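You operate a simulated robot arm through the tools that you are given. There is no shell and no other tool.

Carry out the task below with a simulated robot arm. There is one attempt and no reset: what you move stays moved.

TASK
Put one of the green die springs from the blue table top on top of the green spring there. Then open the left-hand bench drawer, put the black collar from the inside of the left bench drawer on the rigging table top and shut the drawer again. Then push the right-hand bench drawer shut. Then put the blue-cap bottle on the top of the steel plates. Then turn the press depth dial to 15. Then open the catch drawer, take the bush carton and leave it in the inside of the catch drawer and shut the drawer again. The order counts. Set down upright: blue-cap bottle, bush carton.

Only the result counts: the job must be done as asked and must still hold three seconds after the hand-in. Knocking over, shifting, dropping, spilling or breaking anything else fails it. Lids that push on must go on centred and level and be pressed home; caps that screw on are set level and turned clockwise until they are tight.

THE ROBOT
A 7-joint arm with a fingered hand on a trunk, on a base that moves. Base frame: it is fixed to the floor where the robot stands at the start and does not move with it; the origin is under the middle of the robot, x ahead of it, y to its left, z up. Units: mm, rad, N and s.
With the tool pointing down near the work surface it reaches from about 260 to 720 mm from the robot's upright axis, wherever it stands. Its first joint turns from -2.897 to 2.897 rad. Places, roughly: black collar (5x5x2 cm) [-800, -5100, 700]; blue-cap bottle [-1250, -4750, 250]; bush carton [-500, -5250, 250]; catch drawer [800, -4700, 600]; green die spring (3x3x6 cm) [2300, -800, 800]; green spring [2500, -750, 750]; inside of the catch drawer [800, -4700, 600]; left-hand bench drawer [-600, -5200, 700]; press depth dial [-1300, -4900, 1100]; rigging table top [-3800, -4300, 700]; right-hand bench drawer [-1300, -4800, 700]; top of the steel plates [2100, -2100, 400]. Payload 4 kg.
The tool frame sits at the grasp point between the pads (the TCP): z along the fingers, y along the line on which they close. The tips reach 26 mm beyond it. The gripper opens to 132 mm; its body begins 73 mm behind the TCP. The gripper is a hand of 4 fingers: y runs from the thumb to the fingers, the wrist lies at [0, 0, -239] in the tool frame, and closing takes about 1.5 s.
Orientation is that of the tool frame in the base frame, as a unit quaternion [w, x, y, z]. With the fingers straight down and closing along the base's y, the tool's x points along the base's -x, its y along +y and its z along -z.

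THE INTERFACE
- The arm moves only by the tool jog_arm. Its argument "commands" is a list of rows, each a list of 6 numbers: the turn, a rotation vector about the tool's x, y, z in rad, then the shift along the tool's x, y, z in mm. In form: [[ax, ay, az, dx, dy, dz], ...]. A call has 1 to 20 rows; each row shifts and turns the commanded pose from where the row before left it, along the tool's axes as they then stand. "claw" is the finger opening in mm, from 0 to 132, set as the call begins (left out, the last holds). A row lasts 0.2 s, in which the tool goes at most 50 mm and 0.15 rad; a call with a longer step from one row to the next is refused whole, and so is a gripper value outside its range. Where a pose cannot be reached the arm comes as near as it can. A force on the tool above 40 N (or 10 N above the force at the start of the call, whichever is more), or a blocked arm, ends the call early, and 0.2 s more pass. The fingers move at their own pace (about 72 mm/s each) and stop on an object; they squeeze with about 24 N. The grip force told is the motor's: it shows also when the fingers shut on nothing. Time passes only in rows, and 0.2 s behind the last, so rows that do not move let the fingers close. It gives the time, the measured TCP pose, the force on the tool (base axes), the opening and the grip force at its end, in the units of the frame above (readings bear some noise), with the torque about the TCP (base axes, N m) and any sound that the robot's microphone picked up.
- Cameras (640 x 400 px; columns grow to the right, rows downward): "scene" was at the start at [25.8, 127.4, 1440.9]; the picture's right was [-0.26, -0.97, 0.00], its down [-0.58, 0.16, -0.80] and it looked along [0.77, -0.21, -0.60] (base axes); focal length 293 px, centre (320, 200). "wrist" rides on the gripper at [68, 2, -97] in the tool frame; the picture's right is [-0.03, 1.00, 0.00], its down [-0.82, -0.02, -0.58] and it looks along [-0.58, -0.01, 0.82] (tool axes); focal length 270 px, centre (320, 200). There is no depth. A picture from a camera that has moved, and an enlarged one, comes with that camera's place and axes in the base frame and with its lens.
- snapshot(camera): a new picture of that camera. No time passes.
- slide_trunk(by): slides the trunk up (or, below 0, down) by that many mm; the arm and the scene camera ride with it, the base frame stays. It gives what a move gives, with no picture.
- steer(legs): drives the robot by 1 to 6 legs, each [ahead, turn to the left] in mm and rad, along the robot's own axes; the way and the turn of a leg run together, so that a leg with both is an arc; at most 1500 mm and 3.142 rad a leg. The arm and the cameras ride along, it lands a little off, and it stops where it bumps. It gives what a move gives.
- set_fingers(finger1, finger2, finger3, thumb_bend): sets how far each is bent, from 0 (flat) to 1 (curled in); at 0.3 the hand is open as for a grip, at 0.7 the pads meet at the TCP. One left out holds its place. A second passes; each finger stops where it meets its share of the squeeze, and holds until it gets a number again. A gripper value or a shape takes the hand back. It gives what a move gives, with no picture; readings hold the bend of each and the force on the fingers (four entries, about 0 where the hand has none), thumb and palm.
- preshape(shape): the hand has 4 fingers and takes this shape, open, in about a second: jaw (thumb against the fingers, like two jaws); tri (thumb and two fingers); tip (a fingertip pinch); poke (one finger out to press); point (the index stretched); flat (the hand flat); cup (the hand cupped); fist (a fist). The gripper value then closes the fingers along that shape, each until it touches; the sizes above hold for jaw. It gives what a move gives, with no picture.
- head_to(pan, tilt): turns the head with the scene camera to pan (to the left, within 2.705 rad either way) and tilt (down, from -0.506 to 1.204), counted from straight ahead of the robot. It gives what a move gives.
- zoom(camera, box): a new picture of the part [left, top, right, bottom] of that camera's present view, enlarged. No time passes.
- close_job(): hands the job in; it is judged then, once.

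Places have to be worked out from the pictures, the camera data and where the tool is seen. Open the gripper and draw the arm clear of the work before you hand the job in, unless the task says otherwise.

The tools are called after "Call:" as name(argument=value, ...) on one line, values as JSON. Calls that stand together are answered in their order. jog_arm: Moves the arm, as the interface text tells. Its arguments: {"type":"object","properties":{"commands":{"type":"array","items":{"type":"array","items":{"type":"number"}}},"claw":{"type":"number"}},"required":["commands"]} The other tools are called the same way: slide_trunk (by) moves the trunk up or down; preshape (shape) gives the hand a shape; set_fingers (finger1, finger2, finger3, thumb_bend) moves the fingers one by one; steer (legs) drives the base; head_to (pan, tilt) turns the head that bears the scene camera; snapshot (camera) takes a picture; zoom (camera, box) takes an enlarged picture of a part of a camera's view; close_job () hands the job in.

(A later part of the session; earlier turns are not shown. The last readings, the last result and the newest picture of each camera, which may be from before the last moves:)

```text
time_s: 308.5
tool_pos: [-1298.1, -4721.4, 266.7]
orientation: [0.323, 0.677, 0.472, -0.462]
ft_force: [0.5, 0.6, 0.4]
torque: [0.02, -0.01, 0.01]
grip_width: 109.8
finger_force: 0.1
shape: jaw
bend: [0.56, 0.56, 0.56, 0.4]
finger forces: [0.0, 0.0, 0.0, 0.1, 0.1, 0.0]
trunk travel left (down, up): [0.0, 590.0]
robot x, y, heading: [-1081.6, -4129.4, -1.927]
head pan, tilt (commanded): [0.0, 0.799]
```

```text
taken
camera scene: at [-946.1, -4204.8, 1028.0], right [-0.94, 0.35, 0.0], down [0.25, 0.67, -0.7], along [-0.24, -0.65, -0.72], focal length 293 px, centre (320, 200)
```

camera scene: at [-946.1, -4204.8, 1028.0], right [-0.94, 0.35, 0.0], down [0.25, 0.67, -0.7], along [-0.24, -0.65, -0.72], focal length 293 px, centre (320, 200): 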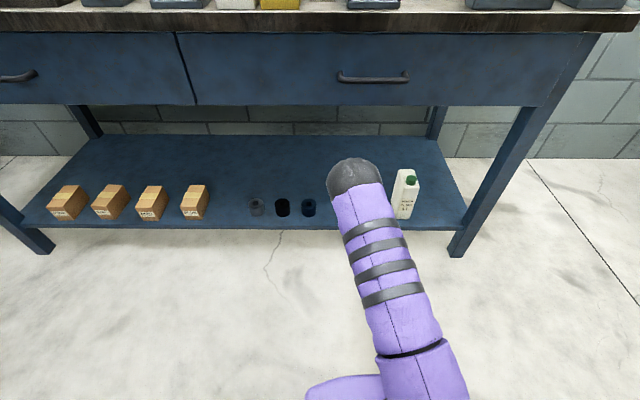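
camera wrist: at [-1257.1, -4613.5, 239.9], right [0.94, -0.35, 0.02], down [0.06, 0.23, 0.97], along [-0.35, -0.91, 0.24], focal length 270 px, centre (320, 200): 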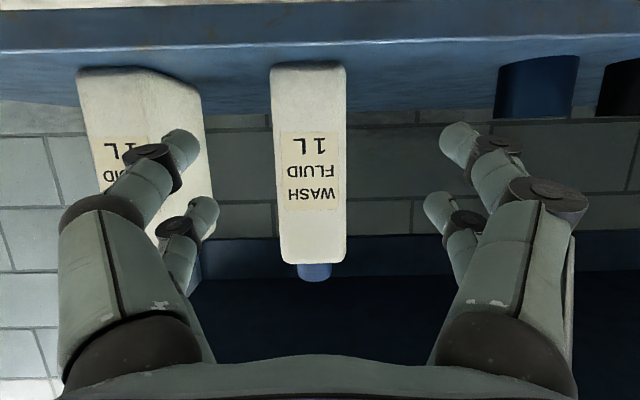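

The bottle is 10 mm to the right of centre. I set the opening to 92 mm, shift the hand, and drive forward another 120 mm.

Call:
jog_arm(commands=[[0, 0, 0, 0, -10, 0], [0, 0, 0, 0, 0, 0], [0, 0, 0, 0, 0, 0]], claw=92)

Call:
steer(legs=[[100, 0]])

Call:
snapshot(camera="wrist")

```text
time_s: 309.3
tool_pos: [-1306.0, -4719.8, 267.2]
orientation: [0.324, 0.677, 0.472, -0.462]
ft_force: [0.3, 0.2, -0.6]
torque: [0.04, 0.02, 0.0]
grip_width: 92.2
finger_force: 0.0
shape: jaw
bend: [0.67, 0.67, 0.67, 0.58]
finger forces: [0.0, 0.0, 0.1, 0.1, 0.1, 0.1]
trunk travel left (down, up): [0.0, 590.0]
robot x, y, heading: [-1086.0, -4127.8, -1.923]
head pan, tilt (commanded): [0.0, 0.799]
```

```text
time_s: 310.4
tool_pos: [-1341.5, -4814.8, 268.4]
orientation: [0.324, 0.677, 0.473, -0.462]
ft_force: [-0.1, 0.0, -0.2]
torque: [0.01, -0.01, -0.01]
grip_width: 92.2
finger_force: 0.1
shape: jaw
bend: [0.67, 0.67, 0.67, 0.58]
finger forces: [0.0, 0.0, 0.1, 0.1, 0.0, 0.0]
trunk travel left (down, up): [0.0, 590.0]
robot x, y, heading: [-1116.9, -4223.0, -1.921]
head pan, tilt (commanded): [0.0, 0.799]
```

```text
taken
camera wrist: at [-1300.2, -4705.7, 239.8], right [0.94, -0.35, 0.02], down [0.06, 0.23, 0.97], along [-0.35, -0.91, 0.24], focal length 270 px, centre (320, 200)
```

wrist: 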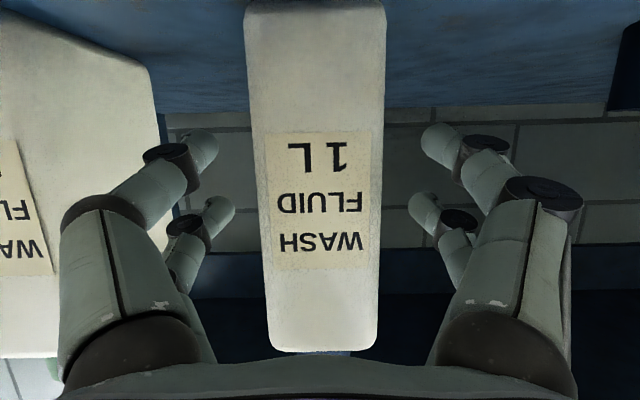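

Centred. I narrow the opening to 82 mm to keep clear of the neighbouring bottle and go forward another 50 mm.

Call:
jog_arm(commands=[[0, 0, 0, 0, 0, 0], [0, 0, 0, 0, 0, 0]], claw=82)

Call:
steer(legs=[[50, 0]])

Call:
snapshot(camera="wrist")

```text
time_s: 311.0
tool_pos: [-1340.9, -4814.1, 267.1]
orientation: [0.324, 0.677, 0.474, -0.461]
ft_force: [-0.4, 0.1, -0.1]
torque: [-0.03, -0.01, 0.0]
grip_width: 82.2
finger_force: 0.0
shape: jaw
bend: [0.71, 0.71, 0.71, 0.71]
finger forces: [0.0, 0.0, 0.0, 0.0, 0.1, 0.1]
trunk travel left (down, up): [0.0, 590.0]
robot x, y, heading: [-1118.6, -4222.6, -1.923]
head pan, tilt (commanded): [0.0, 0.799]
```

```text
time_s: 311.9
tool_pos: [-1357.7, -4860.5, 267.2]
orientation: [0.324, 0.677, 0.473, -0.462]
ft_force: [-0.2, 0.3, 0.4]
torque: [-0.02, 0.01, 0.01]
grip_width: 82.6
finger_force: 0.1
shape: jaw
bend: [0.71, 0.71, 0.71, 0.71]
finger forces: [0.1, 0.1, 0.1, 0.1, 0.1, 0.1]
trunk travel left (down, up): [0.0, 590.0]
robot x, y, heading: [-1133.4, -4269.5, -1.926]
head pan, tilt (commanded): [0.0, 0.799]
```

```text
taken
camera wrist: at [-1317.1, -4752.1, 239.8], right [0.94, -0.35, 0.02], down [0.06, 0.23, 0.97], along [-0.35, -0.91, 0.24], focal length 270 px, centre (320, 200)
```

wrist: 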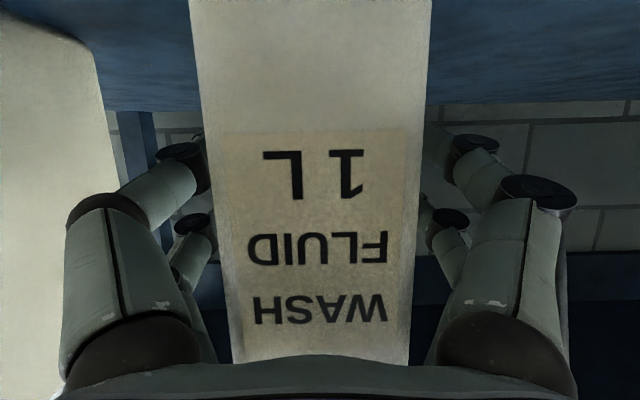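

The bottle is between the fingers. I close the grip on it.

Call:
jog_arm(commands=[[0, 0, 0, 0, -2, 0], [0, 0, 0, 0, 0, 0], [0, 0, 0, 0, 0, 0], [0, 0, 0, 0, 0, 0], [0, 0, 0, 0, 0, 0], [0, 0, 0, 0, 0, 0]], claw=0)

Call:
snapshot(camera="wrist")

```text
time_s: 313.3
tool_pos: [-1360.4, -4860.3, 268.5]
orientation: [0.324, 0.677, 0.473, -0.462]
ft_force: [1.6, -2.1, -0.3]
torque: [0.01, 0.07, -0.08]
grip_width: 52.8
finger_force: 24.0
shape: jaw
bend: [0.73, 0.73, 0.73, 0.7]
finger forces: [22.2, 23.8, 21.8, 0.0, 21.9, 0.0]
trunk travel left (down, up): [0.0, 590.0]
robot x, y, heading: [-1139.0, -4270.0, -1.923]
head pan, tilt (commanded): [0.0, 0.799]
```

```text
taken
camera wrist: at [-1318.6, -4751.7, 239.9], right [0.94, -0.35, 0.02], down [0.06, 0.23, 0.97], along [-0.35, -0.91, 0.24], focal length 270 px, centre (320, 200)
```

wrist: 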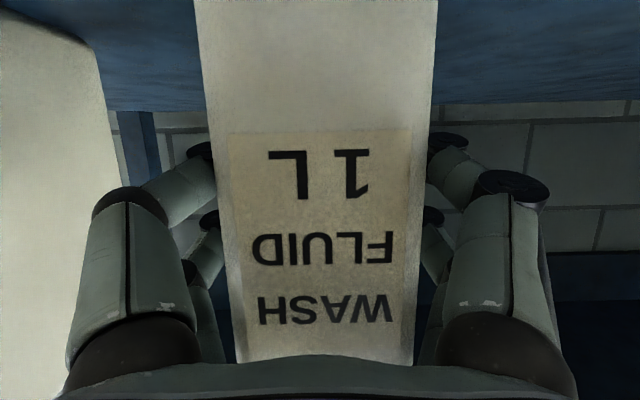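

All four digits hold the bottle with about 22 N each. I lift it straight up a few centimetres.

Call:
jog_arm(commands=[[0, 0, 0, -9.3, 0, -3.6], [0, 0, 0, -18.6, 0, -7.3], [0, 0, 0, -18.6, 0, -7.3]])

Call:
snapshot(camera="wrist")

```text
time_s: 314.1
tool_pos: [-1360.9, -4859.6, 316.2]
orientation: [0.323, 0.678, 0.473, -0.461]
ft_force: [0.1, -0.5, -10.2]
torque: [0.05, 0.0, -0.04]
grip_width: 52.9
finger_force: 23.6
shape: jaw
bend: [0.73, 0.73, 0.73, 0.7]
finger forces: [22.0, 23.3, 22.9, 0.0, 22.0, 0.1]
trunk travel left (down, up): [0.0, 590.0]
robot x, y, heading: [-1134.6, -4273.4, -1.925]
head pan, tilt (commanded): [0.0, 0.799]
```

```text
taken
camera wrist: at [-1320.3, -4751.5, 288.7], right [0.94, -0.35, 0.02], down [0.06, 0.23, 0.97], along [-0.35, -0.91, 0.24], focal length 270 px, centre (320, 200)
```

wrist: 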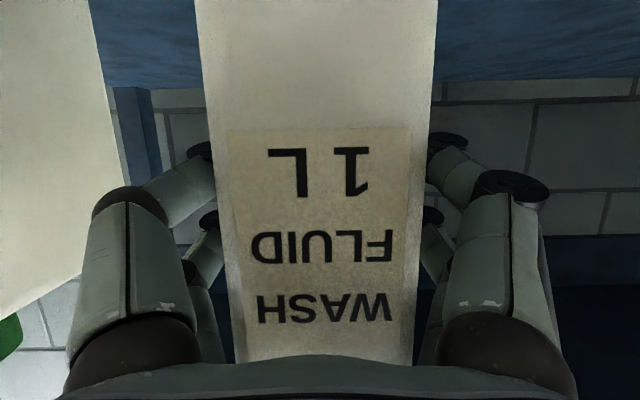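

The 1 kg bottle hangs level in the hand. I back out from the bench, raise the trunk, and turn toward the aisle.

Call:
steer(legs=[[-260, 0]])

Call:
slide_trunk(by=200)

Call:
steer(legs=[[0, 1.56], [1030, 0]])

Call:
head_to(pan=0.8, tilt=0.5)

Call:
snapshot(camera="scene")

Call:
snapshot(camera="wrist")

```text
time_s: 316.0
tool_pos: [-1267.4, -4613.4, 314.6]
orientation: [0.324, 0.677, 0.474, -0.461]
ft_force: [0.4, -0.8, -9.4]
torque: [0.04, -0.03, 0.03]
grip_width: 52.8
finger_force: 24.1
shape: jaw
bend: [0.73, 0.73, 0.73, 0.7]
finger forces: [22.0, 23.3, 22.9, 0.0, 22.1, 0.0]
trunk travel left (down, up): [0.0, 590.0]
robot x, y, heading: [-1042.4, -4023.4, -1.917]
head pan, tilt (commanded): [0.0, 0.799]
```

```text
time_s: 318.2
tool_pos: [-1267.9, -4613.6, 515.8]
orientation: [0.324, 0.676, 0.474, -0.461]
ft_force: [-0.2, 0.4, -10.3]
torque: [0.03, 0.01, -0.01]
grip_width: 52.9
finger_force: 24.1
shape: jaw
bend: [0.73, 0.73, 0.73, 0.7]
finger forces: [22.0, 23.3, 22.8, 0.1, 22.0, 0.0]
trunk travel left (down, up): [-200.0, 390.0]
robot x, y, heading: [-1045.3, -4020.2, -1.915]
head pan, tilt (commanded): [0.0, 0.799]
```

```text
time_s: 327.6
tool_pos: [479.6, -4629.2, 516.0]
orientation: [0.554, 0.154, 0.812, -0.104]
ft_force: [-0.4, 0.3, -11.3]
torque: [0.01, 0.01, 0.0]
grip_width: 52.9
finger_force: 23.8
shape: jaw
bend: [0.73, 0.73, 0.73, 0.7]
finger forces: [22.1, 23.1, 23.0, 0.1, 22.2, 0.0]
trunk travel left (down, up): [-200.0, 390.0]
robot x, y, heading: [-106.1, -4390.5, -0.379]
head pan, tilt (commanded): [0.0, 0.799]
```

```text
time_s: 328.7
tool_pos: [479.9, -4627.3, 515.7]
orientation: [0.554, 0.154, 0.811, -0.105]
ft_force: [-0.5, -0.1, -9.9]
torque: [0.01, 0.03, 0.01]
grip_width: 53.0
finger_force: 24.1
shape: jaw
bend: [0.73, 0.73, 0.73, 0.7]
finger forces: [22.1, 23.1, 23.0, 0.1, 22.2, 0.0]
trunk travel left (down, up): [-200.0, 390.0]
robot x, y, heading: [-104.7, -4391.6, -0.376]
head pan, tilt (commanded): [0.799, 0.499]
```

```text
taken
camera scene: at [-19.1, -4192.0, 1253.9], right [0.41, -0.91, 0.0], down [-0.44, -0.2, -0.88], along [0.8, 0.36, -0.48], focal length 293 px, centre (320, 200)
```

scene: 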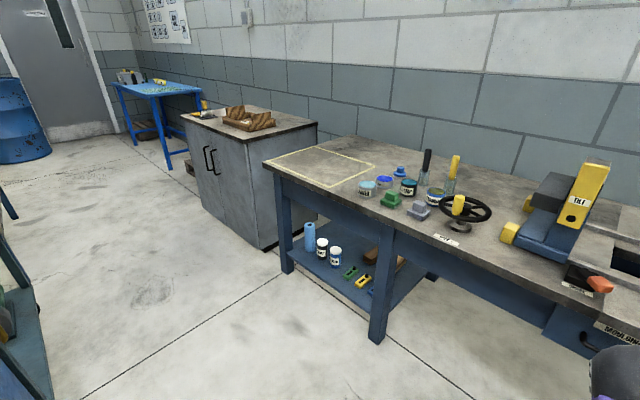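

```text
taken
camera wrist: at [373.1, -4584.2, 488.5], right [0.37, 0.93, 0.02], down [-0.23, 0.07, 0.97], along [0.9, -0.37, 0.24], focal length 270 px, centre (320, 200)
```

wrist: 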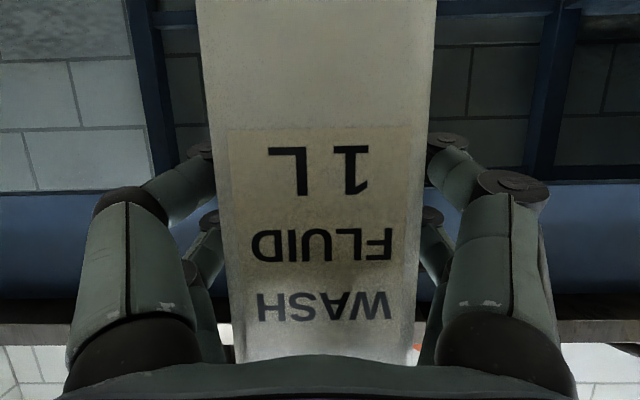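

Clear of everything so far. I turn left into the aisle and drive down toward the steel plates.

Call:
steer(legs=[[0, 1.158], [570, 0], [0, 0.42]])

Call:
head_to(pan=0.0, tilt=0.45)

Call:
snapshot(camera="scene")

```text
time_s: 336.6
tool_pos: [500.0, -3387.2, 515.8]
orientation: [0.459, -0.478, 0.674, 0.326]
ft_force: [0.3, -0.2, -10.9]
torque: [-0.02, 0.06, -0.04]
grip_width: 53.1
finger_force: 23.4
shape: jaw
bend: [0.73, 0.73, 0.73, 0.7]
finger forces: [22.4, 23.0, 22.9, 0.1, 22.3, 0.0]
trunk travel left (down, up): [-200.0, 390.0]
robot x, y, heading: [286.2, -3979.1, 1.237]
head pan, tilt (commanded): [0.799, 0.499]
```

```text
time_s: 337.7
tool_pos: [499.8, -3386.9, 515.3]
orientation: [0.458, -0.479, 0.674, 0.327]
ft_force: [0.2, 0.4, -10.2]
torque: [-0.06, 0.0, -0.01]
grip_width: 52.9
finger_force: 24.0
shape: jaw
bend: [0.73, 0.73, 0.73, 0.7]
finger forces: [22.5, 23.2, 23.0, 0.0, 22.2, 0.0]
trunk travel left (down, up): [-200.0, 390.0]
robot x, y, heading: [287.3, -3981.0, 1.235]
head pan, tilt (commanded): [0.0, 0.45]
```

```text
taken
camera scene: at [151.9, -3902.4, 1258.3], right [0.94, -0.33, 0.0], down [-0.14, -0.41, -0.9], along [0.3, 0.85, -0.44], focal length 293 px, centre (320, 200)
```

scene: 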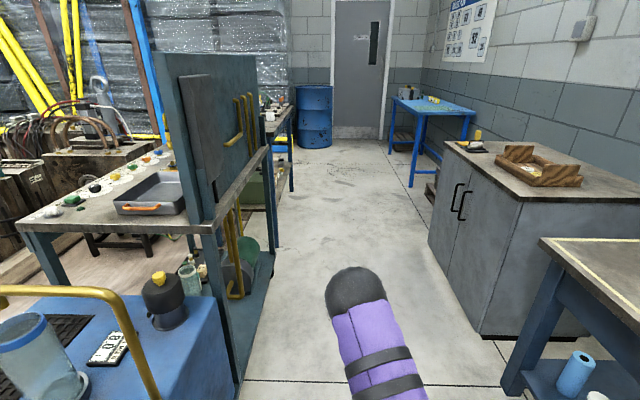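

The aisle is free. I straighten slightly and drive 1500 mm.

Call:
steer(legs=[[0, -0.06], [1500, 0]])

Call:
head_to(pan=-0.6, tilt=0.5)

Call:
snapshot(camera="scene")

```text
time_s: 345.7
tool_pos: [1142.2, -1999.8, 515.0]
orientation: [0.471, -0.453, 0.692, 0.308]
ft_force: [0.3, -0.8, -11.2]
torque: [-0.02, 0.03, 0.02]
grip_width: 53.1
finger_force: 24.1
shape: jaw
bend: [0.73, 0.73, 0.73, 0.7]
finger forces: [22.4, 23.2, 23.1, 0.0, 22.2, 0.0]
trunk travel left (down, up): [-200.0, 390.0]
robot x, y, heading: [885.5, -2574.4, 1.16]
head pan, tilt (commanded): [0.0, 0.45]
```

```text
time_s: 346.7
tool_pos: [1141.4, -1999.3, 514.9]
orientation: [0.471, -0.452, 0.692, 0.309]
ft_force: [-0.1, -0.1, -9.8]
torque: [0.0, 0.0, 0.01]
grip_width: 52.8
finger_force: 23.7
shape: jaw
bend: [0.73, 0.73, 0.73, 0.7]
finger forces: [22.4, 23.2, 23.2, 0.0, 22.4, 0.1]
trunk travel left (down, up): [-200.0, 390.0]
robot x, y, heading: [884.5, -2576.6, 1.163]
head pan, tilt (commanded): [-0.6, 0.499]
```

```text
taken
camera scene: at [797.7, -2522.8, 1253.9], right [0.53, -0.85, 0.0], down [-0.41, -0.26, -0.88], along [0.74, 0.47, -0.48], focal length 293 px, centre (320, 200)
```

scene: 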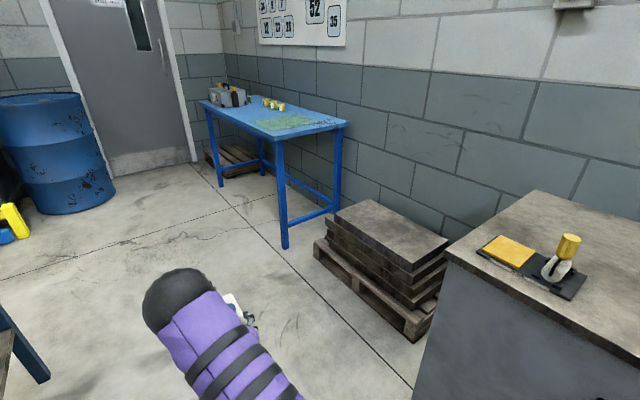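

The plate stack stands on its pallet with its top at about z 350, centred near (2100, -2120). I drive level with it and turn to face it.

Call:
steer(legs=[[850, 0], [0, -1.53]])

Call:
head_to(pan=0.0, tilt=0.75)

Call:
snapshot(camera="scene")

Call:
snapshot(camera="wrist")

```text
time_s: 355.4
tool_pos: [1805.9, -2029.5, 516.2]
orientation: [0.553, 0.15, 0.813, -0.102]
ft_force: [0.0, 0.0, -9.8]
torque: [0.03, 0.01, 0.0]
grip_width: 53.0
finger_force: 24.0
shape: jaw
bend: [0.73, 0.73, 0.73, 0.7]
finger forces: [22.4, 22.9, 23.0, 0.1, 22.3, 0.0]
trunk travel left (down, up): [-200.0, 390.0]
robot x, y, heading: [1217.7, -1794.2, -0.37]
head pan, tilt (commanded): [-0.6, 0.499]
```

```text
time_s: 356.4
tool_pos: [1806.2, -2029.4, 514.9]
orientation: [0.553, 0.151, 0.813, -0.103]
ft_force: [0.4, -0.9, -10.0]
torque: [0.06, 0.0, -0.02]
grip_width: 52.8
finger_force: 24.1
shape: jaw
bend: [0.73, 0.73, 0.73, 0.7]
finger forces: [22.5, 22.9, 22.9, 0.0, 22.2, 0.0]
trunk travel left (down, up): [-200.0, 390.0]
robot x, y, heading: [1219.7, -1801.5, -0.368]
head pan, tilt (commanded): [0.0, 0.75]
```

```text
taken
camera scene: at [1298.2, -1665.1, 1231.9], right [-0.36, -0.93, 0.0], down [-0.64, 0.24, -0.73], along [0.68, -0.26, -0.68], focal length 293 px, centre (320, 200)
```

scene: 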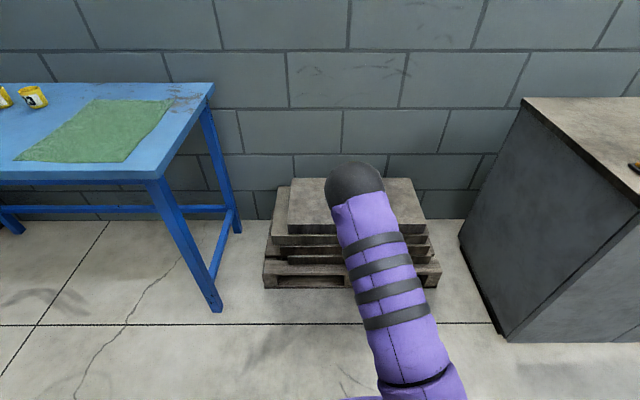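

```text
taken
camera wrist: at [1699.2, -1985.8, 488.2], right [0.37, 0.93, 0.02], down [-0.23, 0.06, 0.97], along [0.9, -0.36, 0.24], focal length 270 px, centre (320, 200)
```

wrist: 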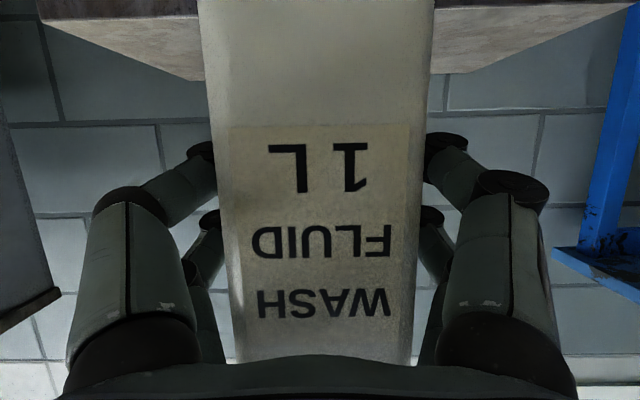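

The stack's top is at z≈363 and I'm aligned with its centre. I drive forward 255 mm to bring the bottle over it.

Call:
steer(legs=[[255, 0]])

Call:
snapshot(camera="scene")

Call:
snapshot(camera="wrist")

```text
time_s: 358.2
tool_pos: [2040.8, -2124.1, 515.1]
orientation: [0.553, 0.153, 0.812, -0.104]
ft_force: [0.1, 0.2, -9.7]
torque: [0.0, 0.07, 0.03]
grip_width: 52.9
finger_force: 24.0
shape: jaw
bend: [0.73, 0.73, 0.73, 0.7]
finger forces: [22.5, 22.9, 23.0, 0.1, 22.2, 0.0]
trunk travel left (down, up): [-200.0, 390.0]
robot x, y, heading: [1454.2, -1887.5, -0.377]
head pan, tilt (commanded): [0.0, 0.75]
```

```text
taken
camera scene: at [1534.9, -1756.7, 1231.9], right [-0.36, -0.93, 0.0], down [-0.64, 0.25, -0.73], along [0.68, -0.27, -0.68], focal length 293 px, centre (320, 200)
```

scene: 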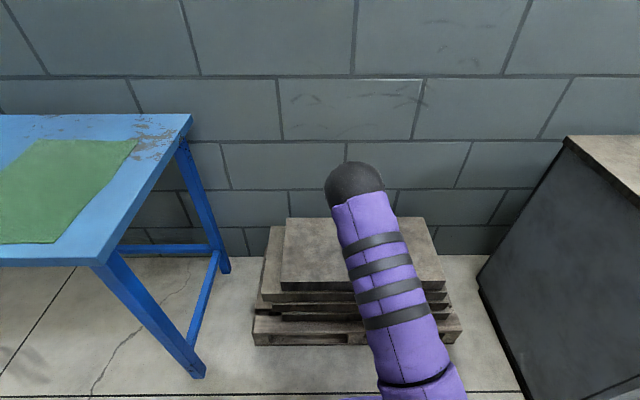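

```text
taken
camera wrist: at [1934.3, -2079.2, 488.2], right [0.37, 0.93, 0.02], down [-0.23, 0.07, 0.97], along [0.9, -0.36, 0.24], focal length 270 px, centre (320, 200)
```

wrist: 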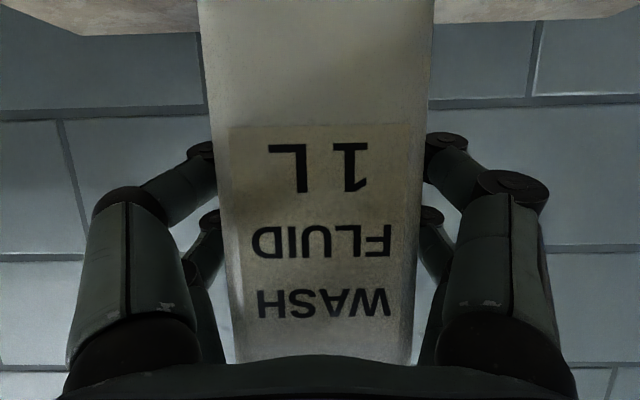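

In position over the plates. I lower the bottle in steps, watching the force.

Call:
jog_arm(commands=[[0, 0, 0, 18.6, 0, 7.3], [0, 0, 0, 18.6, 0, 7.3], [0, 0, 0, 9.3, 0, 3.65]])

Call:
jog_arm(commands=[[0, 0, 0, 3.7, 0, 1.5], [0, 0, 0, 3.7, 0, 1.5], [0, 0, 0, 0, 0, 0]])

Call:
snapshot(camera="wrist")

```text
time_s: 359.0
tool_pos: [2040.0, -2123.4, 464.6]
orientation: [0.554, 0.152, 0.812, -0.103]
ft_force: [-0.1, -0.4, -10.0]
torque: [0.04, 0.02, 0.0]
grip_width: 52.8
finger_force: 24.4
shape: jaw
bend: [0.73, 0.73, 0.73, 0.7]
finger forces: [22.4, 23.0, 23.0, 0.1, 22.3, 0.1]
trunk travel left (down, up): [-200.0, 390.0]
robot x, y, heading: [1457.3, -1887.9, -0.372]
head pan, tilt (commanded): [0.0, 0.75]
```

```text
time_s: 359.8
tool_pos: [2040.5, -2123.9, 462.8]
orientation: [0.557, 0.152, 0.81, -0.104]
ft_force: [-2.5, 2.9, 20.5]
torque: [-0.05, -0.18, 0.02]
grip_width: 53.2
finger_force: 24.1
shape: jaw
bend: [0.73, 0.73, 0.73, 0.7]
finger forces: [23.7, 24.0, 22.1, 0.0, 23.9, 0.0]
trunk travel left (down, up): [-200.0, 390.0]
robot x, y, heading: [1453.7, -1883.7, -0.375]
head pan, tilt (commanded): [0.0, 0.75]
```

```text
taken
camera wrist: at [1935.0, -2079.2, 433.6], right [0.37, 0.93, 0.02], down [-0.24, 0.07, 0.97], along [0.9, -0.36, 0.25], focal length 270 px, centre (320, 200)
```

wrist: 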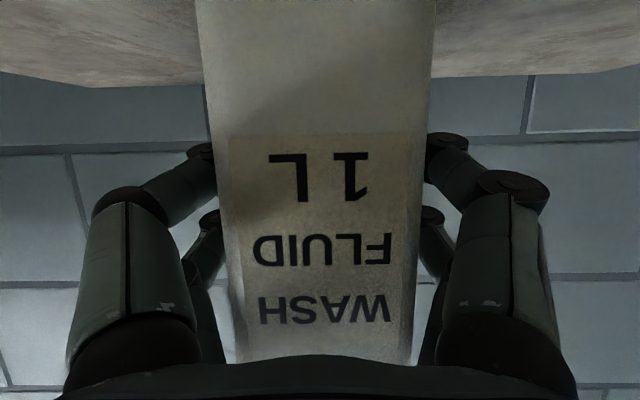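

The bottle has touched down (plates at about z 377). I ease up 5 mm to relieve the load, then open the fingers gently.

Call:
jog_arm(commands=[[0, 0, 0, -4.4, 0, -1.7], [0, 0, 0, 0, 0, 0]])

Call:
jog_arm(commands=[[0, 0, 0, 0, 0, 0], [0, 0, 0, 0, 0, 0], [0, 0, 0, 0, 0, 0], [0, 0, 0, 0, 0, 0]], claw=84)

Call:
snapshot(camera="wrist")

```text
time_s: 360.4
tool_pos: [2040.2, -2124.4, 461.3]
orientation: [0.554, 0.152, 0.812, -0.104]
ft_force: [6.0, -1.5, 7.8]
torque: [-0.04, -0.18, 0.0]
grip_width: 52.9
finger_force: 23.7
shape: jaw
bend: [0.73, 0.73, 0.73, 0.7]
finger forces: [23.5, 23.6, 22.3, 0.0, 23.3, 0.1]
trunk travel left (down, up): [-200.0, 390.0]
robot x, y, heading: [1455.8, -1886.9, -0.377]
head pan, tilt (commanded): [0.0, 0.75]
```

```text
time_s: 361.4
tool_pos: [2040.0, -2123.4, 460.0]
orientation: [0.553, 0.152, 0.813, -0.103]
ft_force: [-0.3, -0.2, -0.1]
torque: [-0.03, 0.0, 0.01]
grip_width: 83.4
finger_force: 0.1
shape: jaw
bend: [0.71, 0.71, 0.71, 0.71]
finger forces: [0.0, 0.0, 0.1, 0.1, 0.0, 0.0]
trunk travel left (down, up): [-200.0, 390.0]
robot x, y, heading: [1456.6, -1888.0, -0.376]
head pan, tilt (commanded): [0.0, 0.75]
```

```text
taken
camera wrist: at [1933.2, -2078.8, 434.7], right [0.37, 0.93, 0.02], down [-0.23, 0.07, 0.97], along [0.9, -0.36, 0.24], focal length 270 px, centre (320, 200)
```

wrist: 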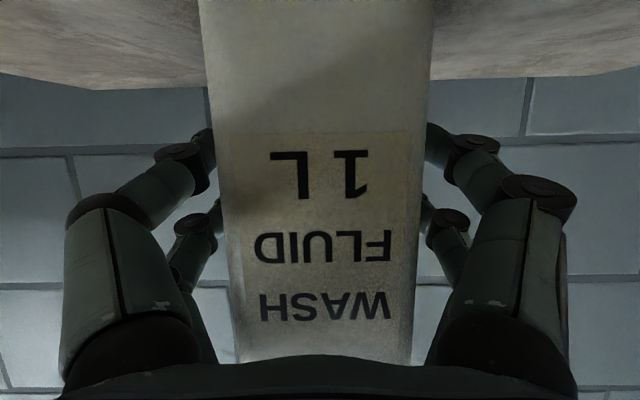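

Released, and the bottle stands by itself. I open wider and back straight away.

Call:
jog_arm(commands=[[0, 0, 0, 0, 0, 0], [0, 0, 0, 0, 0, 0], [0, 0, 0, 0, 0, 0]], claw=115)

Call:
steer(legs=[[-250, 0]])

Call:
snapshot(camera="wrist")

Call:
head_to(pan=0.3, tilt=0.7)

Call:
snapshot(camera="scene")

```text
time_s: 362.2
tool_pos: [2039.6, -2122.6, 461.0]
orientation: [0.554, 0.152, 0.812, -0.103]
ft_force: [-0.5, 0.4, 0.4]
torque: [-0.02, -0.01, -0.04]
grip_width: 114.7
finger_force: 0.0
shape: jaw
bend: [0.52, 0.52, 0.52, 0.36]
finger forces: [0.1, 0.0, 0.0, 0.0, 0.1, 0.0]
trunk travel left (down, up): [-200.0, 390.0]
robot x, y, heading: [1454.9, -1886.9, -0.373]
head pan, tilt (commanded): [0.0, 0.75]
```

```text
time_s: 364.0
tool_pos: [1803.6, -2028.9, 461.8]
orientation: [0.553, 0.151, 0.813, -0.102]
ft_force: [-0.6, 0.2, 0.5]
torque: [0.02, 0.04, -0.02]
grip_width: 114.7
finger_force: 0.0
shape: jaw
bend: [0.52, 0.52, 0.52, 0.36]
finger forces: [0.0, 0.1, 0.0, 0.1, 0.0, 0.1]
trunk travel left (down, up): [-200.0, 390.0]
robot x, y, heading: [1219.8, -1797.2, -0.365]
head pan, tilt (commanded): [0.0, 0.75]
```

```text
taken
camera wrist: at [1696.8, -1985.6, 434.9], right [0.37, 0.93, 0.02], down [-0.23, 0.07, 0.97], along [0.9, -0.36, 0.24], focal length 270 px, centre (320, 200)
```

wrist: 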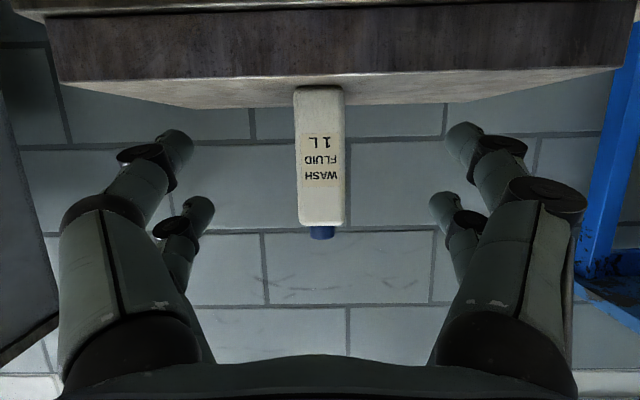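

```text
time_s: 364.8
tool_pos: [1803.7, -2030.9, 462.2]
orientation: [0.553, 0.151, 0.813, -0.103]
ft_force: [-0.5, 0.3, -0.4]
torque: [0.0, 0.02, 0.03]
grip_width: 114.8
finger_force: 0.1
shape: jaw
bend: [0.52, 0.52, 0.52, 0.36]
finger forces: [0.0, 0.0, 0.0, 0.0, 0.0, 0.1]
trunk travel left (down, up): [-200.0, 390.0]
robot x, y, heading: [1219.9, -1792.8, -0.366]
head pan, tilt (commanded): [0.3, 0.7]
```

```text
taken
camera scene: at [1304.1, -1640.2, 1236.2], right [-0.07, -1.0, 0.0], down [-0.64, 0.04, -0.76], along [0.76, -0.05, -0.64], focal length 293 px, centre (320, 200)
```

scene: 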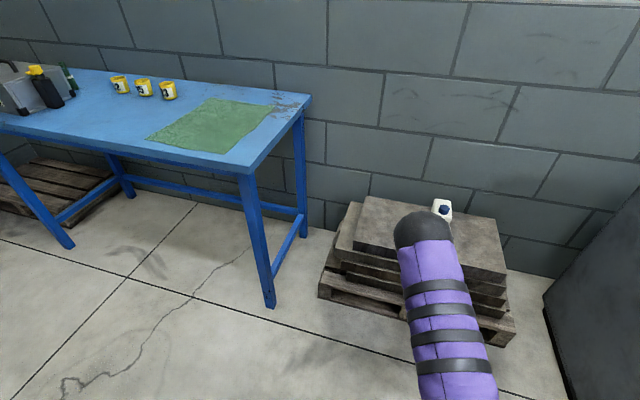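

The bottle stands upright on the plates. I also check that the spring stack on the blue table still stands.

Call:
zoom(camera="scene", box=[0, 40, 160, 140])

Call:
zoom(camera="scene", box=[340, 170, 540, 300])

```text
4.00 times, centred on (80, 90) of scene
camera zoom: at [1304.1, -1640.2, 1236.2], right [-0.07, -1.0, 0.0], down [-0.64, 0.04, -0.76], along [0.76, -0.05, -0.64], focal length 1171 px, centre (1280, 640)
```

zoom: 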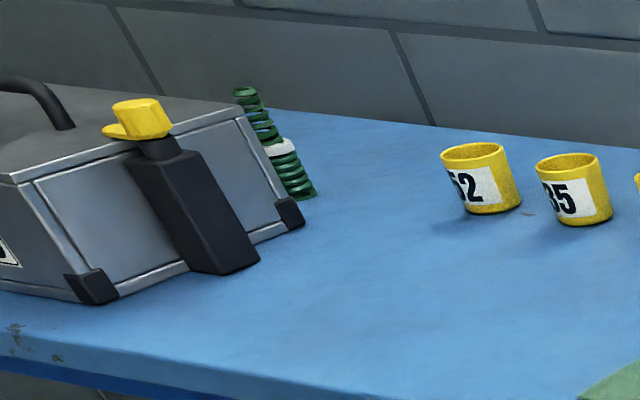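

```text
3.08 times, centred on (440, 235) of scene
camera zoom: at [1304.1, -1640.2, 1236.2], right [-0.07, -1.0, 0.0], down [-0.64, 0.04, -0.76], along [0.76, -0.05, -0.64], focal length 901 px, centre (-49, 92)
```

zoom: 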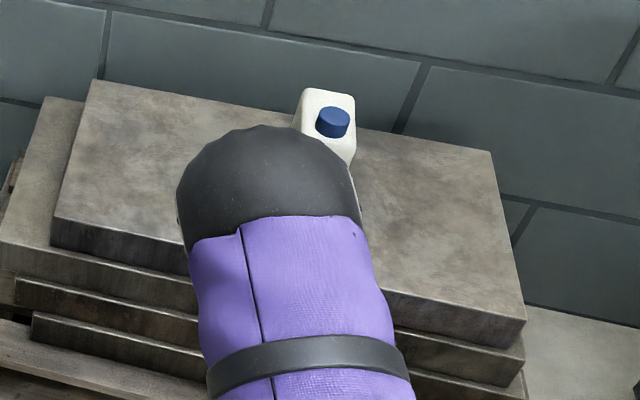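

Both earlier placements are fine. Next is the press dial, which needs the hand pointing down from above: I fold the hand back down, raise the trunk and drive back up the aisle to the bench.

Call:
slide_trunk(by=200)

Call:
jog_arm(commands=[[0, 0.15, 0, 35.7, 0, -2.7], [0, 0.15, 0, 35.7, 0, -2.7], [0, 0.15, 0, 35.7, 0, -2.7], [0, 0.15, 0, 35.7, 0, -2.7], [0, 0.15, 0, 35.7, 0, -2.7], [0, 0.15, 0, 35.7, 0, -2.7], [0, 0.15, 0, 35.7, 0, -2.7], [0, 0.15, 0, 35.7, 0, -2.7]], claw=60)

Call:
slide_trunk(by=190)

Call:
steer(legs=[[0, -1.565], [1450, 0], [950, 0]])

Call:
head_to(pan=-0.2, tilt=0.5)

Call:
snapshot(camera="scene")

```text
time_s: 367.0
tool_pos: [1803.1, -2030.5, 661.8]
orientation: [0.554, 0.15, 0.813, -0.102]
ft_force: [-0.3, 0.5, -0.2]
torque: [0.03, 0.0, -0.03]
grip_width: 114.7
finger_force: 0.0
shape: jaw
bend: [0.52, 0.52, 0.52, 0.36]
finger forces: [0.0, 0.0, 0.0, 0.1, 0.1, 0.1]
trunk travel left (down, up): [-400.0, 190.0]
robot x, y, heading: [1217.9, -1799.6, -0.366]
head pan, tilt (commanded): [0.3, 0.7]
```

```text
time_s: 368.8
tool_pos: [1593.5, -1950.7, 510.9]
orientation: [-0.003, 0.181, 0.983, 0.001]
ft_force: [0.3, 0.6, -0.4]
torque: [-0.01, 0.0, 0.02]
grip_width: 60.7
finger_force: 0.1
shape: jaw
bend: [0.73, 0.73, 0.73, 0.7]
finger forces: [0.0, 0.0, 0.0, 0.1, 0.0, 0.0]
trunk travel left (down, up): [-400.0, 190.0]
robot x, y, heading: [1222.1, -1797.5, -0.367]
head pan, tilt (commanded): [0.3, 0.7]
```

```text
time_s: 370.9
tool_pos: [1595.4, -1949.9, 701.4]
orientation: [-0.002, 0.182, 0.983, 0.0]
ft_force: [-0.3, -0.3, -0.5]
torque: [0.0, 0.0, -0.04]
grip_width: 60.9
finger_force: 0.2
shape: jaw
bend: [0.73, 0.73, 0.73, 0.7]
finger forces: [0.1, 0.0, 0.1, 0.1, 0.0, 0.1]
trunk travel left (down, up): [-590.0, 0.0]
robot x, y, heading: [1217.1, -1794.4, -0.373]
head pan, tilt (commanded): [0.3, 0.7]
```

```text
time_s: 386.9
tool_pos: [204.0, -4415.8, 701.2]
orientation: [-0.001, 0.821, 0.57, 0.002]
ft_force: [0.3, -0.1, 0.9]
torque: [-0.04, 0.0, 0.01]
grip_width: 60.3
finger_force: 0.0
shape: jaw
bend: [0.73, 0.73, 0.73, 0.7]
finger forces: [0.0, 0.0, 0.0, 0.0, 0.0, 0.1]
trunk travel left (down, up): [-590.0, 0.0]
robot x, y, heading: [359.7, -4040.1, -1.93]
head pan, tilt (commanded): [0.3, 0.7]
```

```text
time_s: 387.9
tool_pos: [204.3, -4415.5, 700.6]
orientation: [-0.001, 0.821, 0.57, 0.002]
ft_force: [0.6, -0.2, -0.2]
torque: [0.0, -0.02, -0.01]
grip_width: 60.6
finger_force: 0.1
shape: jaw
bend: [0.73, 0.73, 0.73, 0.7]
finger forces: [0.0, 0.0, 0.0, 0.0, 0.1, 0.0]
trunk travel left (down, up): [-590.0, 0.0]
robot x, y, heading: [355.7, -4038.6, -1.926]
head pan, tilt (commanded): [-0.201, 0.499]
```

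```text
taken
camera scene: at [472.9, -4116.6, 1643.9], right [-0.85, 0.53, 0.0], down [0.25, 0.41, -0.88], along [-0.47, -0.74, -0.48], focal length 293 px, centre (320, 200)
```

scene: 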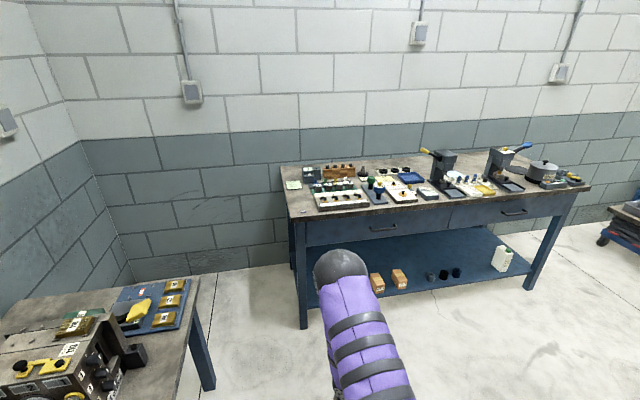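

Both drawers are shut. I go around the bin again and along the bench to the press.

Call:
steer(legs=[[0, -0.49], [570, 0], [0, -1.08], [900, 0], [0, 1.57]])

Call:
head_to(pan=0.0, tilt=0.6)

Call:
snapshot(camera="scene")

```text
time_s: 404.2
tool_pos: [-1064.0, -4456.3, 700.1]
orientation: [0.0, 0.828, 0.561, 0.002]
ft_force: [-0.8, 0.2, -0.1]
torque: [0.01, -0.01, -0.02]
grip_width: 60.6
finger_force: 0.0
shape: jaw
bend: [0.73, 0.73, 0.73, 0.7]
finger forces: [0.0, 0.0, 0.1, 0.0, 0.1, 0.0]
trunk travel left (down, up): [-590.0, 0.0]
robot x, y, heading: [-903.1, -4082.5, -1.951]
head pan, tilt (commanded): [-0.201, 0.499]
```

```text
time_s: 404.9
tool_pos: [-1065.2, -4458.8, 701.6]
orientation: [0.0, 0.828, 0.561, 0.002]
ft_force: [0.6, 0.2, 0.3]
torque: [-0.01, 0.0, -0.02]
grip_width: 60.7
finger_force: 0.0
shape: jaw
bend: [0.73, 0.73, 0.73, 0.7]
finger forces: [0.0, 0.1, 0.0, 0.0, 0.0, 0.1]
trunk travel left (down, up): [-590.0, 0.0]
robot x, y, heading: [-903.6, -4087.2, -1.954]
head pan, tilt (commanded): [0.0, 0.6]
```

```text
taken
camera scene: at [-771.9, -4170.4, 1634.8], right [-0.93, 0.37, 0.0], down [0.21, 0.52, -0.83], along [-0.31, -0.77, -0.56], focal length 293 px, centre (320, 200)
```

scene: 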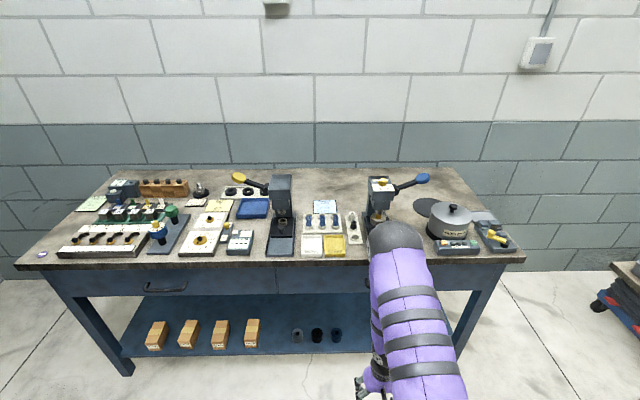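

The press with the dial is ahead on the right. I zoom in on the dial.

Call:
zoom(camera="scene", box=[345, 160, 425, 215])

Call:
zoom(camera="scene", box=[365, 172, 401, 197])

Call:
zoom(camera="scene", box=[300, 190, 380, 260])

```text
7.27 times, centred on (385, 188) of scene
camera zoom: at [-771.9, -4170.4, 1634.8], right [-0.93, 0.37, 0.0], down [0.21, 0.52, -0.83], along [-0.31, -0.77, -0.56], focal length 2130 px, centre (-153, 291)
```

zoom: 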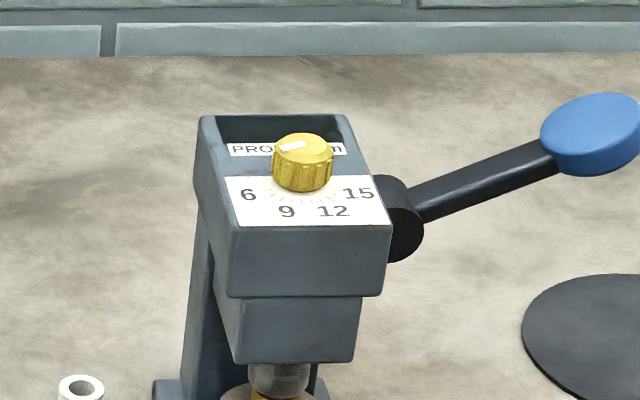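

```text
16.00 times, centred on (383, 184) of scene
camera zoom: at [-771.9, -4170.4, 1634.8], right [-0.93, 0.37, 0.0], down [0.21, 0.52, -0.83], along [-0.31, -0.77, -0.56], focal length 4686 px, centre (-688, 448)
```

zoom: 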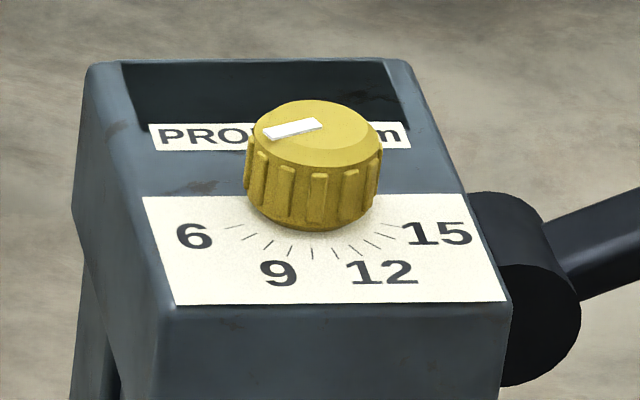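

```text
5.71 times, centred on (340, 225) of scene
camera zoom: at [-771.9, -4170.4, 1634.8], right [-0.93, 0.37, 0.0], down [0.21, 0.52, -0.83], along [-0.31, -0.77, -0.56], focal length 1673 px, centre (206, 57)
```

zoom: 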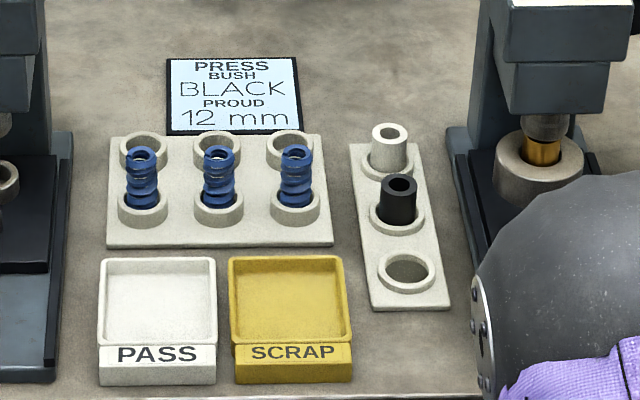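

The dial's scale runs 6–9–12–15 around its front; the white pointer now points left, well before 6, so it must turn counter-clockwise (seen from above) to 15. I raise the hand above bench height and drive closer.

Call:
jog_arm(commands=[[0, 0, 0, 0, 0, -50], [0, 0, 0, 0, 0, -50], [0, 0, 0, 0, 0, -50], [0, 0, 0, 0, 0, -50], [0, 0, 0, 0, 0, -50], [0, 0, 0, 0, 0, -50], [0, 0, 0, 0, 0, -50], [0, 0, 0, 0, 0, -50], [0, 0, 0, 0, 0, -50], [0, 0, 0, 0, 0, -50], [0, 0, 0, 0, 0, -40]])

Call:
steer(legs=[[330, 0]])

Call:
snapshot(camera="wrist")

Call:
snapshot(camera="scene")

```text
time_s: 407.3
tool_pos: [-1064.6, -4456.8, 1241.0]
orientation: [-0.001, 0.828, 0.561, 0.001]
ft_force: [-0.4, -0.2, 0.3]
torque: [0.01, -0.02, 0.02]
grip_width: 60.5
finger_force: 0.1
shape: jaw
bend: [0.73, 0.73, 0.73, 0.7]
finger forces: [0.0, 0.0, 0.0, 0.1, 0.0, 0.1]
trunk travel left (down, up): [-590.0, 0.0]
robot x, y, heading: [-902.6, -4083.2, -1.955]
head pan, tilt (commanded): [0.0, 0.6]
```

```text
time_s: 409.5
tool_pos: [-1186.5, -4759.6, 1241.6]
orientation: [0.0, 0.828, 0.56, 0.002]
ft_force: [0.1, 0.0, -0.2]
torque: [0.01, 0.02, 0.01]
grip_width: 60.4
finger_force: 0.0
shape: jaw
bend: [0.73, 0.73, 0.73, 0.7]
finger forces: [0.0, 0.0, 0.0, 0.0, 0.1, 0.0]
trunk travel left (down, up): [-590.0, 0.0]
robot x, y, heading: [-1025.4, -4386.9, -1.948]
head pan, tilt (commanded): [0.0, 0.6]
```

```text
taken
camera wrist: at [-1159.5, -4694.1, 1339.1], right [0.92, -0.39, 0.0], down [-0.32, -0.75, 0.57], along [-0.23, -0.53, -0.82], focal length 270 px, centre (320, 200)
```

wrist: 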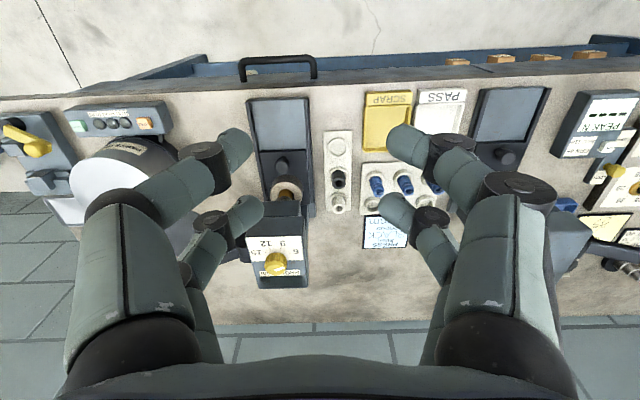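

```text
taken
camera scene: at [-892.5, -4471.5, 1634.8], right [-0.93, 0.37, 0.0], down [0.21, 0.53, -0.82], along [-0.31, -0.77, -0.57], focal length 293 px, centre (320, 200)
```

scene: 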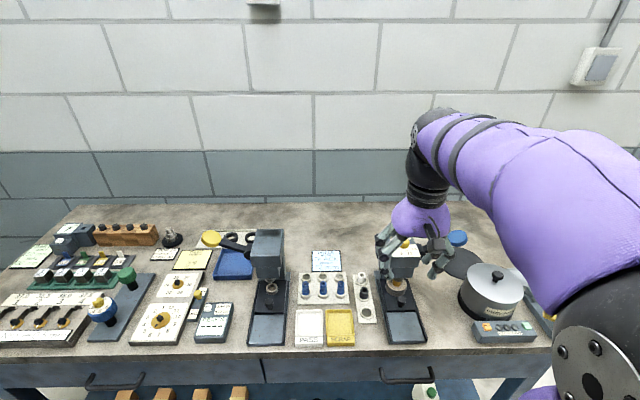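

The wrist camera now sees the dial. I zoom in on it.

Call:
zoom(camera="wrist", box=[230, 215, 320, 290])

```text
5.33 times, centred on (275, 252) of wrist
camera zoom: at [-1159.5, -4694.1, 1339.1], right [0.92, -0.39, 0.0], down [-0.32, -0.75, 0.57], along [-0.23, -0.53, -0.82], focal length 1442 px, centre (560, -80)
```

zoom: 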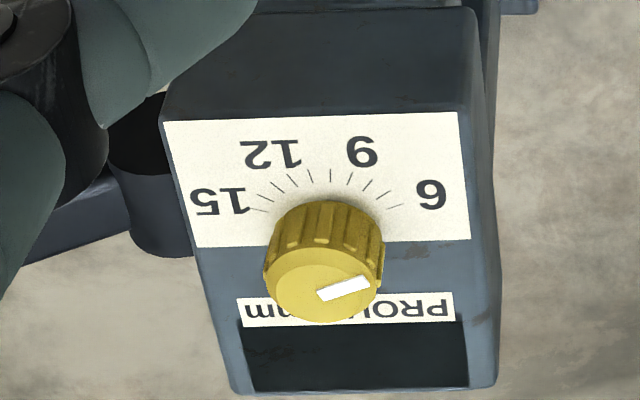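

The knob's top is near (-1329, -4938, 1091); its pointer sits at about 73° left of front and 15 is about 54° right of front, so it needs roughly a 127° turn counter-clockwise. I move the base 100 mm closer and bring the hand above the knob, slightly yawed clockwise to start.

Call:
steer(legs=[[100, 0]])

Call:
jog_arm(commands=[[0, 0, 0, -35, -10, 0], [0, 0, 0, -35, -10, 0], [0, 0, 0, 0, -20, 0], [0, 0, 0, 0, -20, 0]], claw=60)

Call:
snapshot(camera="wrist")

```text
time_s: 410.6
tool_pos: [-1224.0, -4851.4, 1241.9]
orientation: [0.0, 0.828, 0.561, 0.002]
ft_force: [-0.7, 0.3, 0.7]
torque: [0.02, -0.02, 0.02]
grip_width: 60.4
finger_force: 0.1
shape: jaw
bend: [0.73, 0.73, 0.73, 0.7]
finger forces: [0.0, 0.0, 0.0, 0.1, 0.1, 0.1]
trunk travel left (down, up): [-590.0, 0.0]
robot x, y, heading: [-1060.7, -4473.8, -1.953]
head pan, tilt (commanded): [0.0, 0.6]
```

```text
time_s: 411.6
tool_pos: [-1303.6, -4892.0, 1239.6]
orientation: [0.0, 0.828, 0.561, 0.003]
ft_force: [0.4, 0.0, -0.3]
torque: [-0.02, 0.02, 0.01]
grip_width: 60.6
finger_force: 0.0
shape: jaw
bend: [0.73, 0.73, 0.73, 0.7]
finger forces: [0.1, 0.1, 0.0, 0.1, 0.0, 0.0]
trunk travel left (down, up): [-590.0, 0.0]
robot x, y, heading: [-1062.5, -4477.0, -1.95]
head pan, tilt (commanded): [0.0, 0.6]
```

```text
taken
camera wrist: at [-1277.5, -4827.9, 1338.8], right [0.92, -0.39, 0.0], down [-0.32, -0.75, 0.57], along [-0.23, -0.53, -0.82], focal length 270 px, centre (320, 200)
```

wrist: 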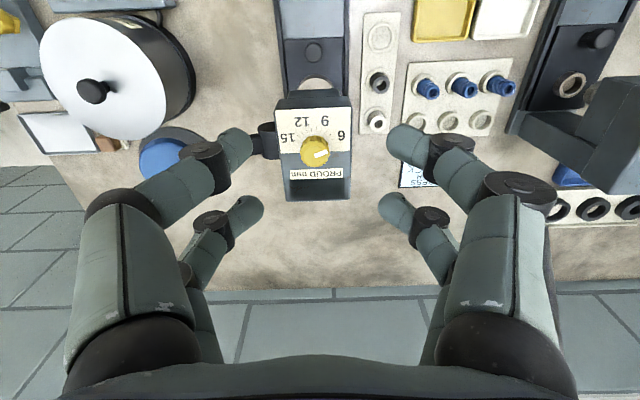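

A nearly overhead view now. I zoom to read the pointer and refine the knob's position.

Call:
zoom(camera="wrist", box=[270, 100, 360, 200])

```text
4.00 times, centred on (315, 150) of wrist
camera zoom: at [-1277.5, -4827.9, 1338.8], right [0.92, -0.39, 0.0], down [-0.32, -0.75, 0.57], along [-0.23, -0.53, -0.82], focal length 1081 px, centre (340, 400)
```

zoom: 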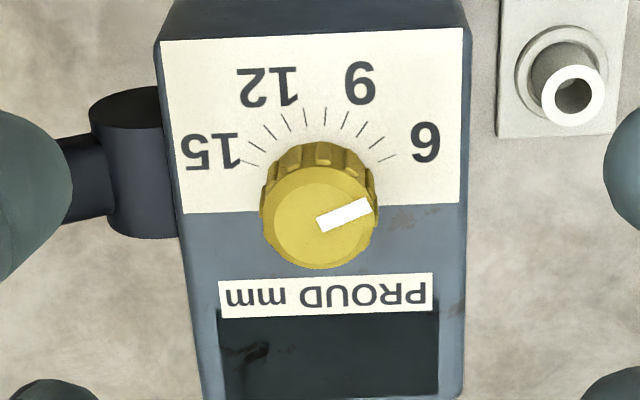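

I zoom tighter on the scale to read tick positions.

Call:
zoom(camera="wrist", box=[295, 120, 345, 172])

```text
7.69 times, centred on (320, 146) of wrist
camera zoom: at [-1277.5, -4827.9, 1338.8], right [0.92, -0.39, 0.0], down [-0.32, -0.75, 0.57], along [-0.23, -0.53, -0.82], focal length 2079 px, centre (320, 615)
```

zoom: 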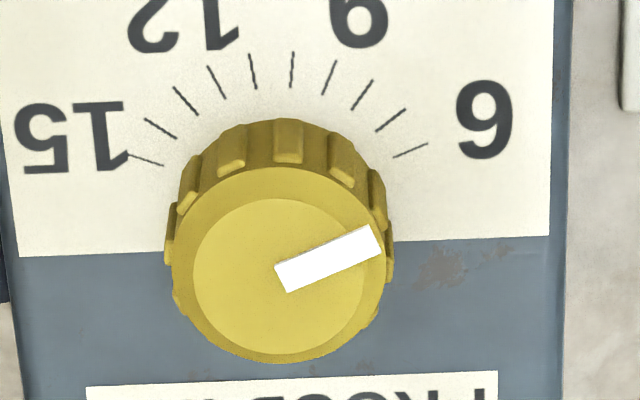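

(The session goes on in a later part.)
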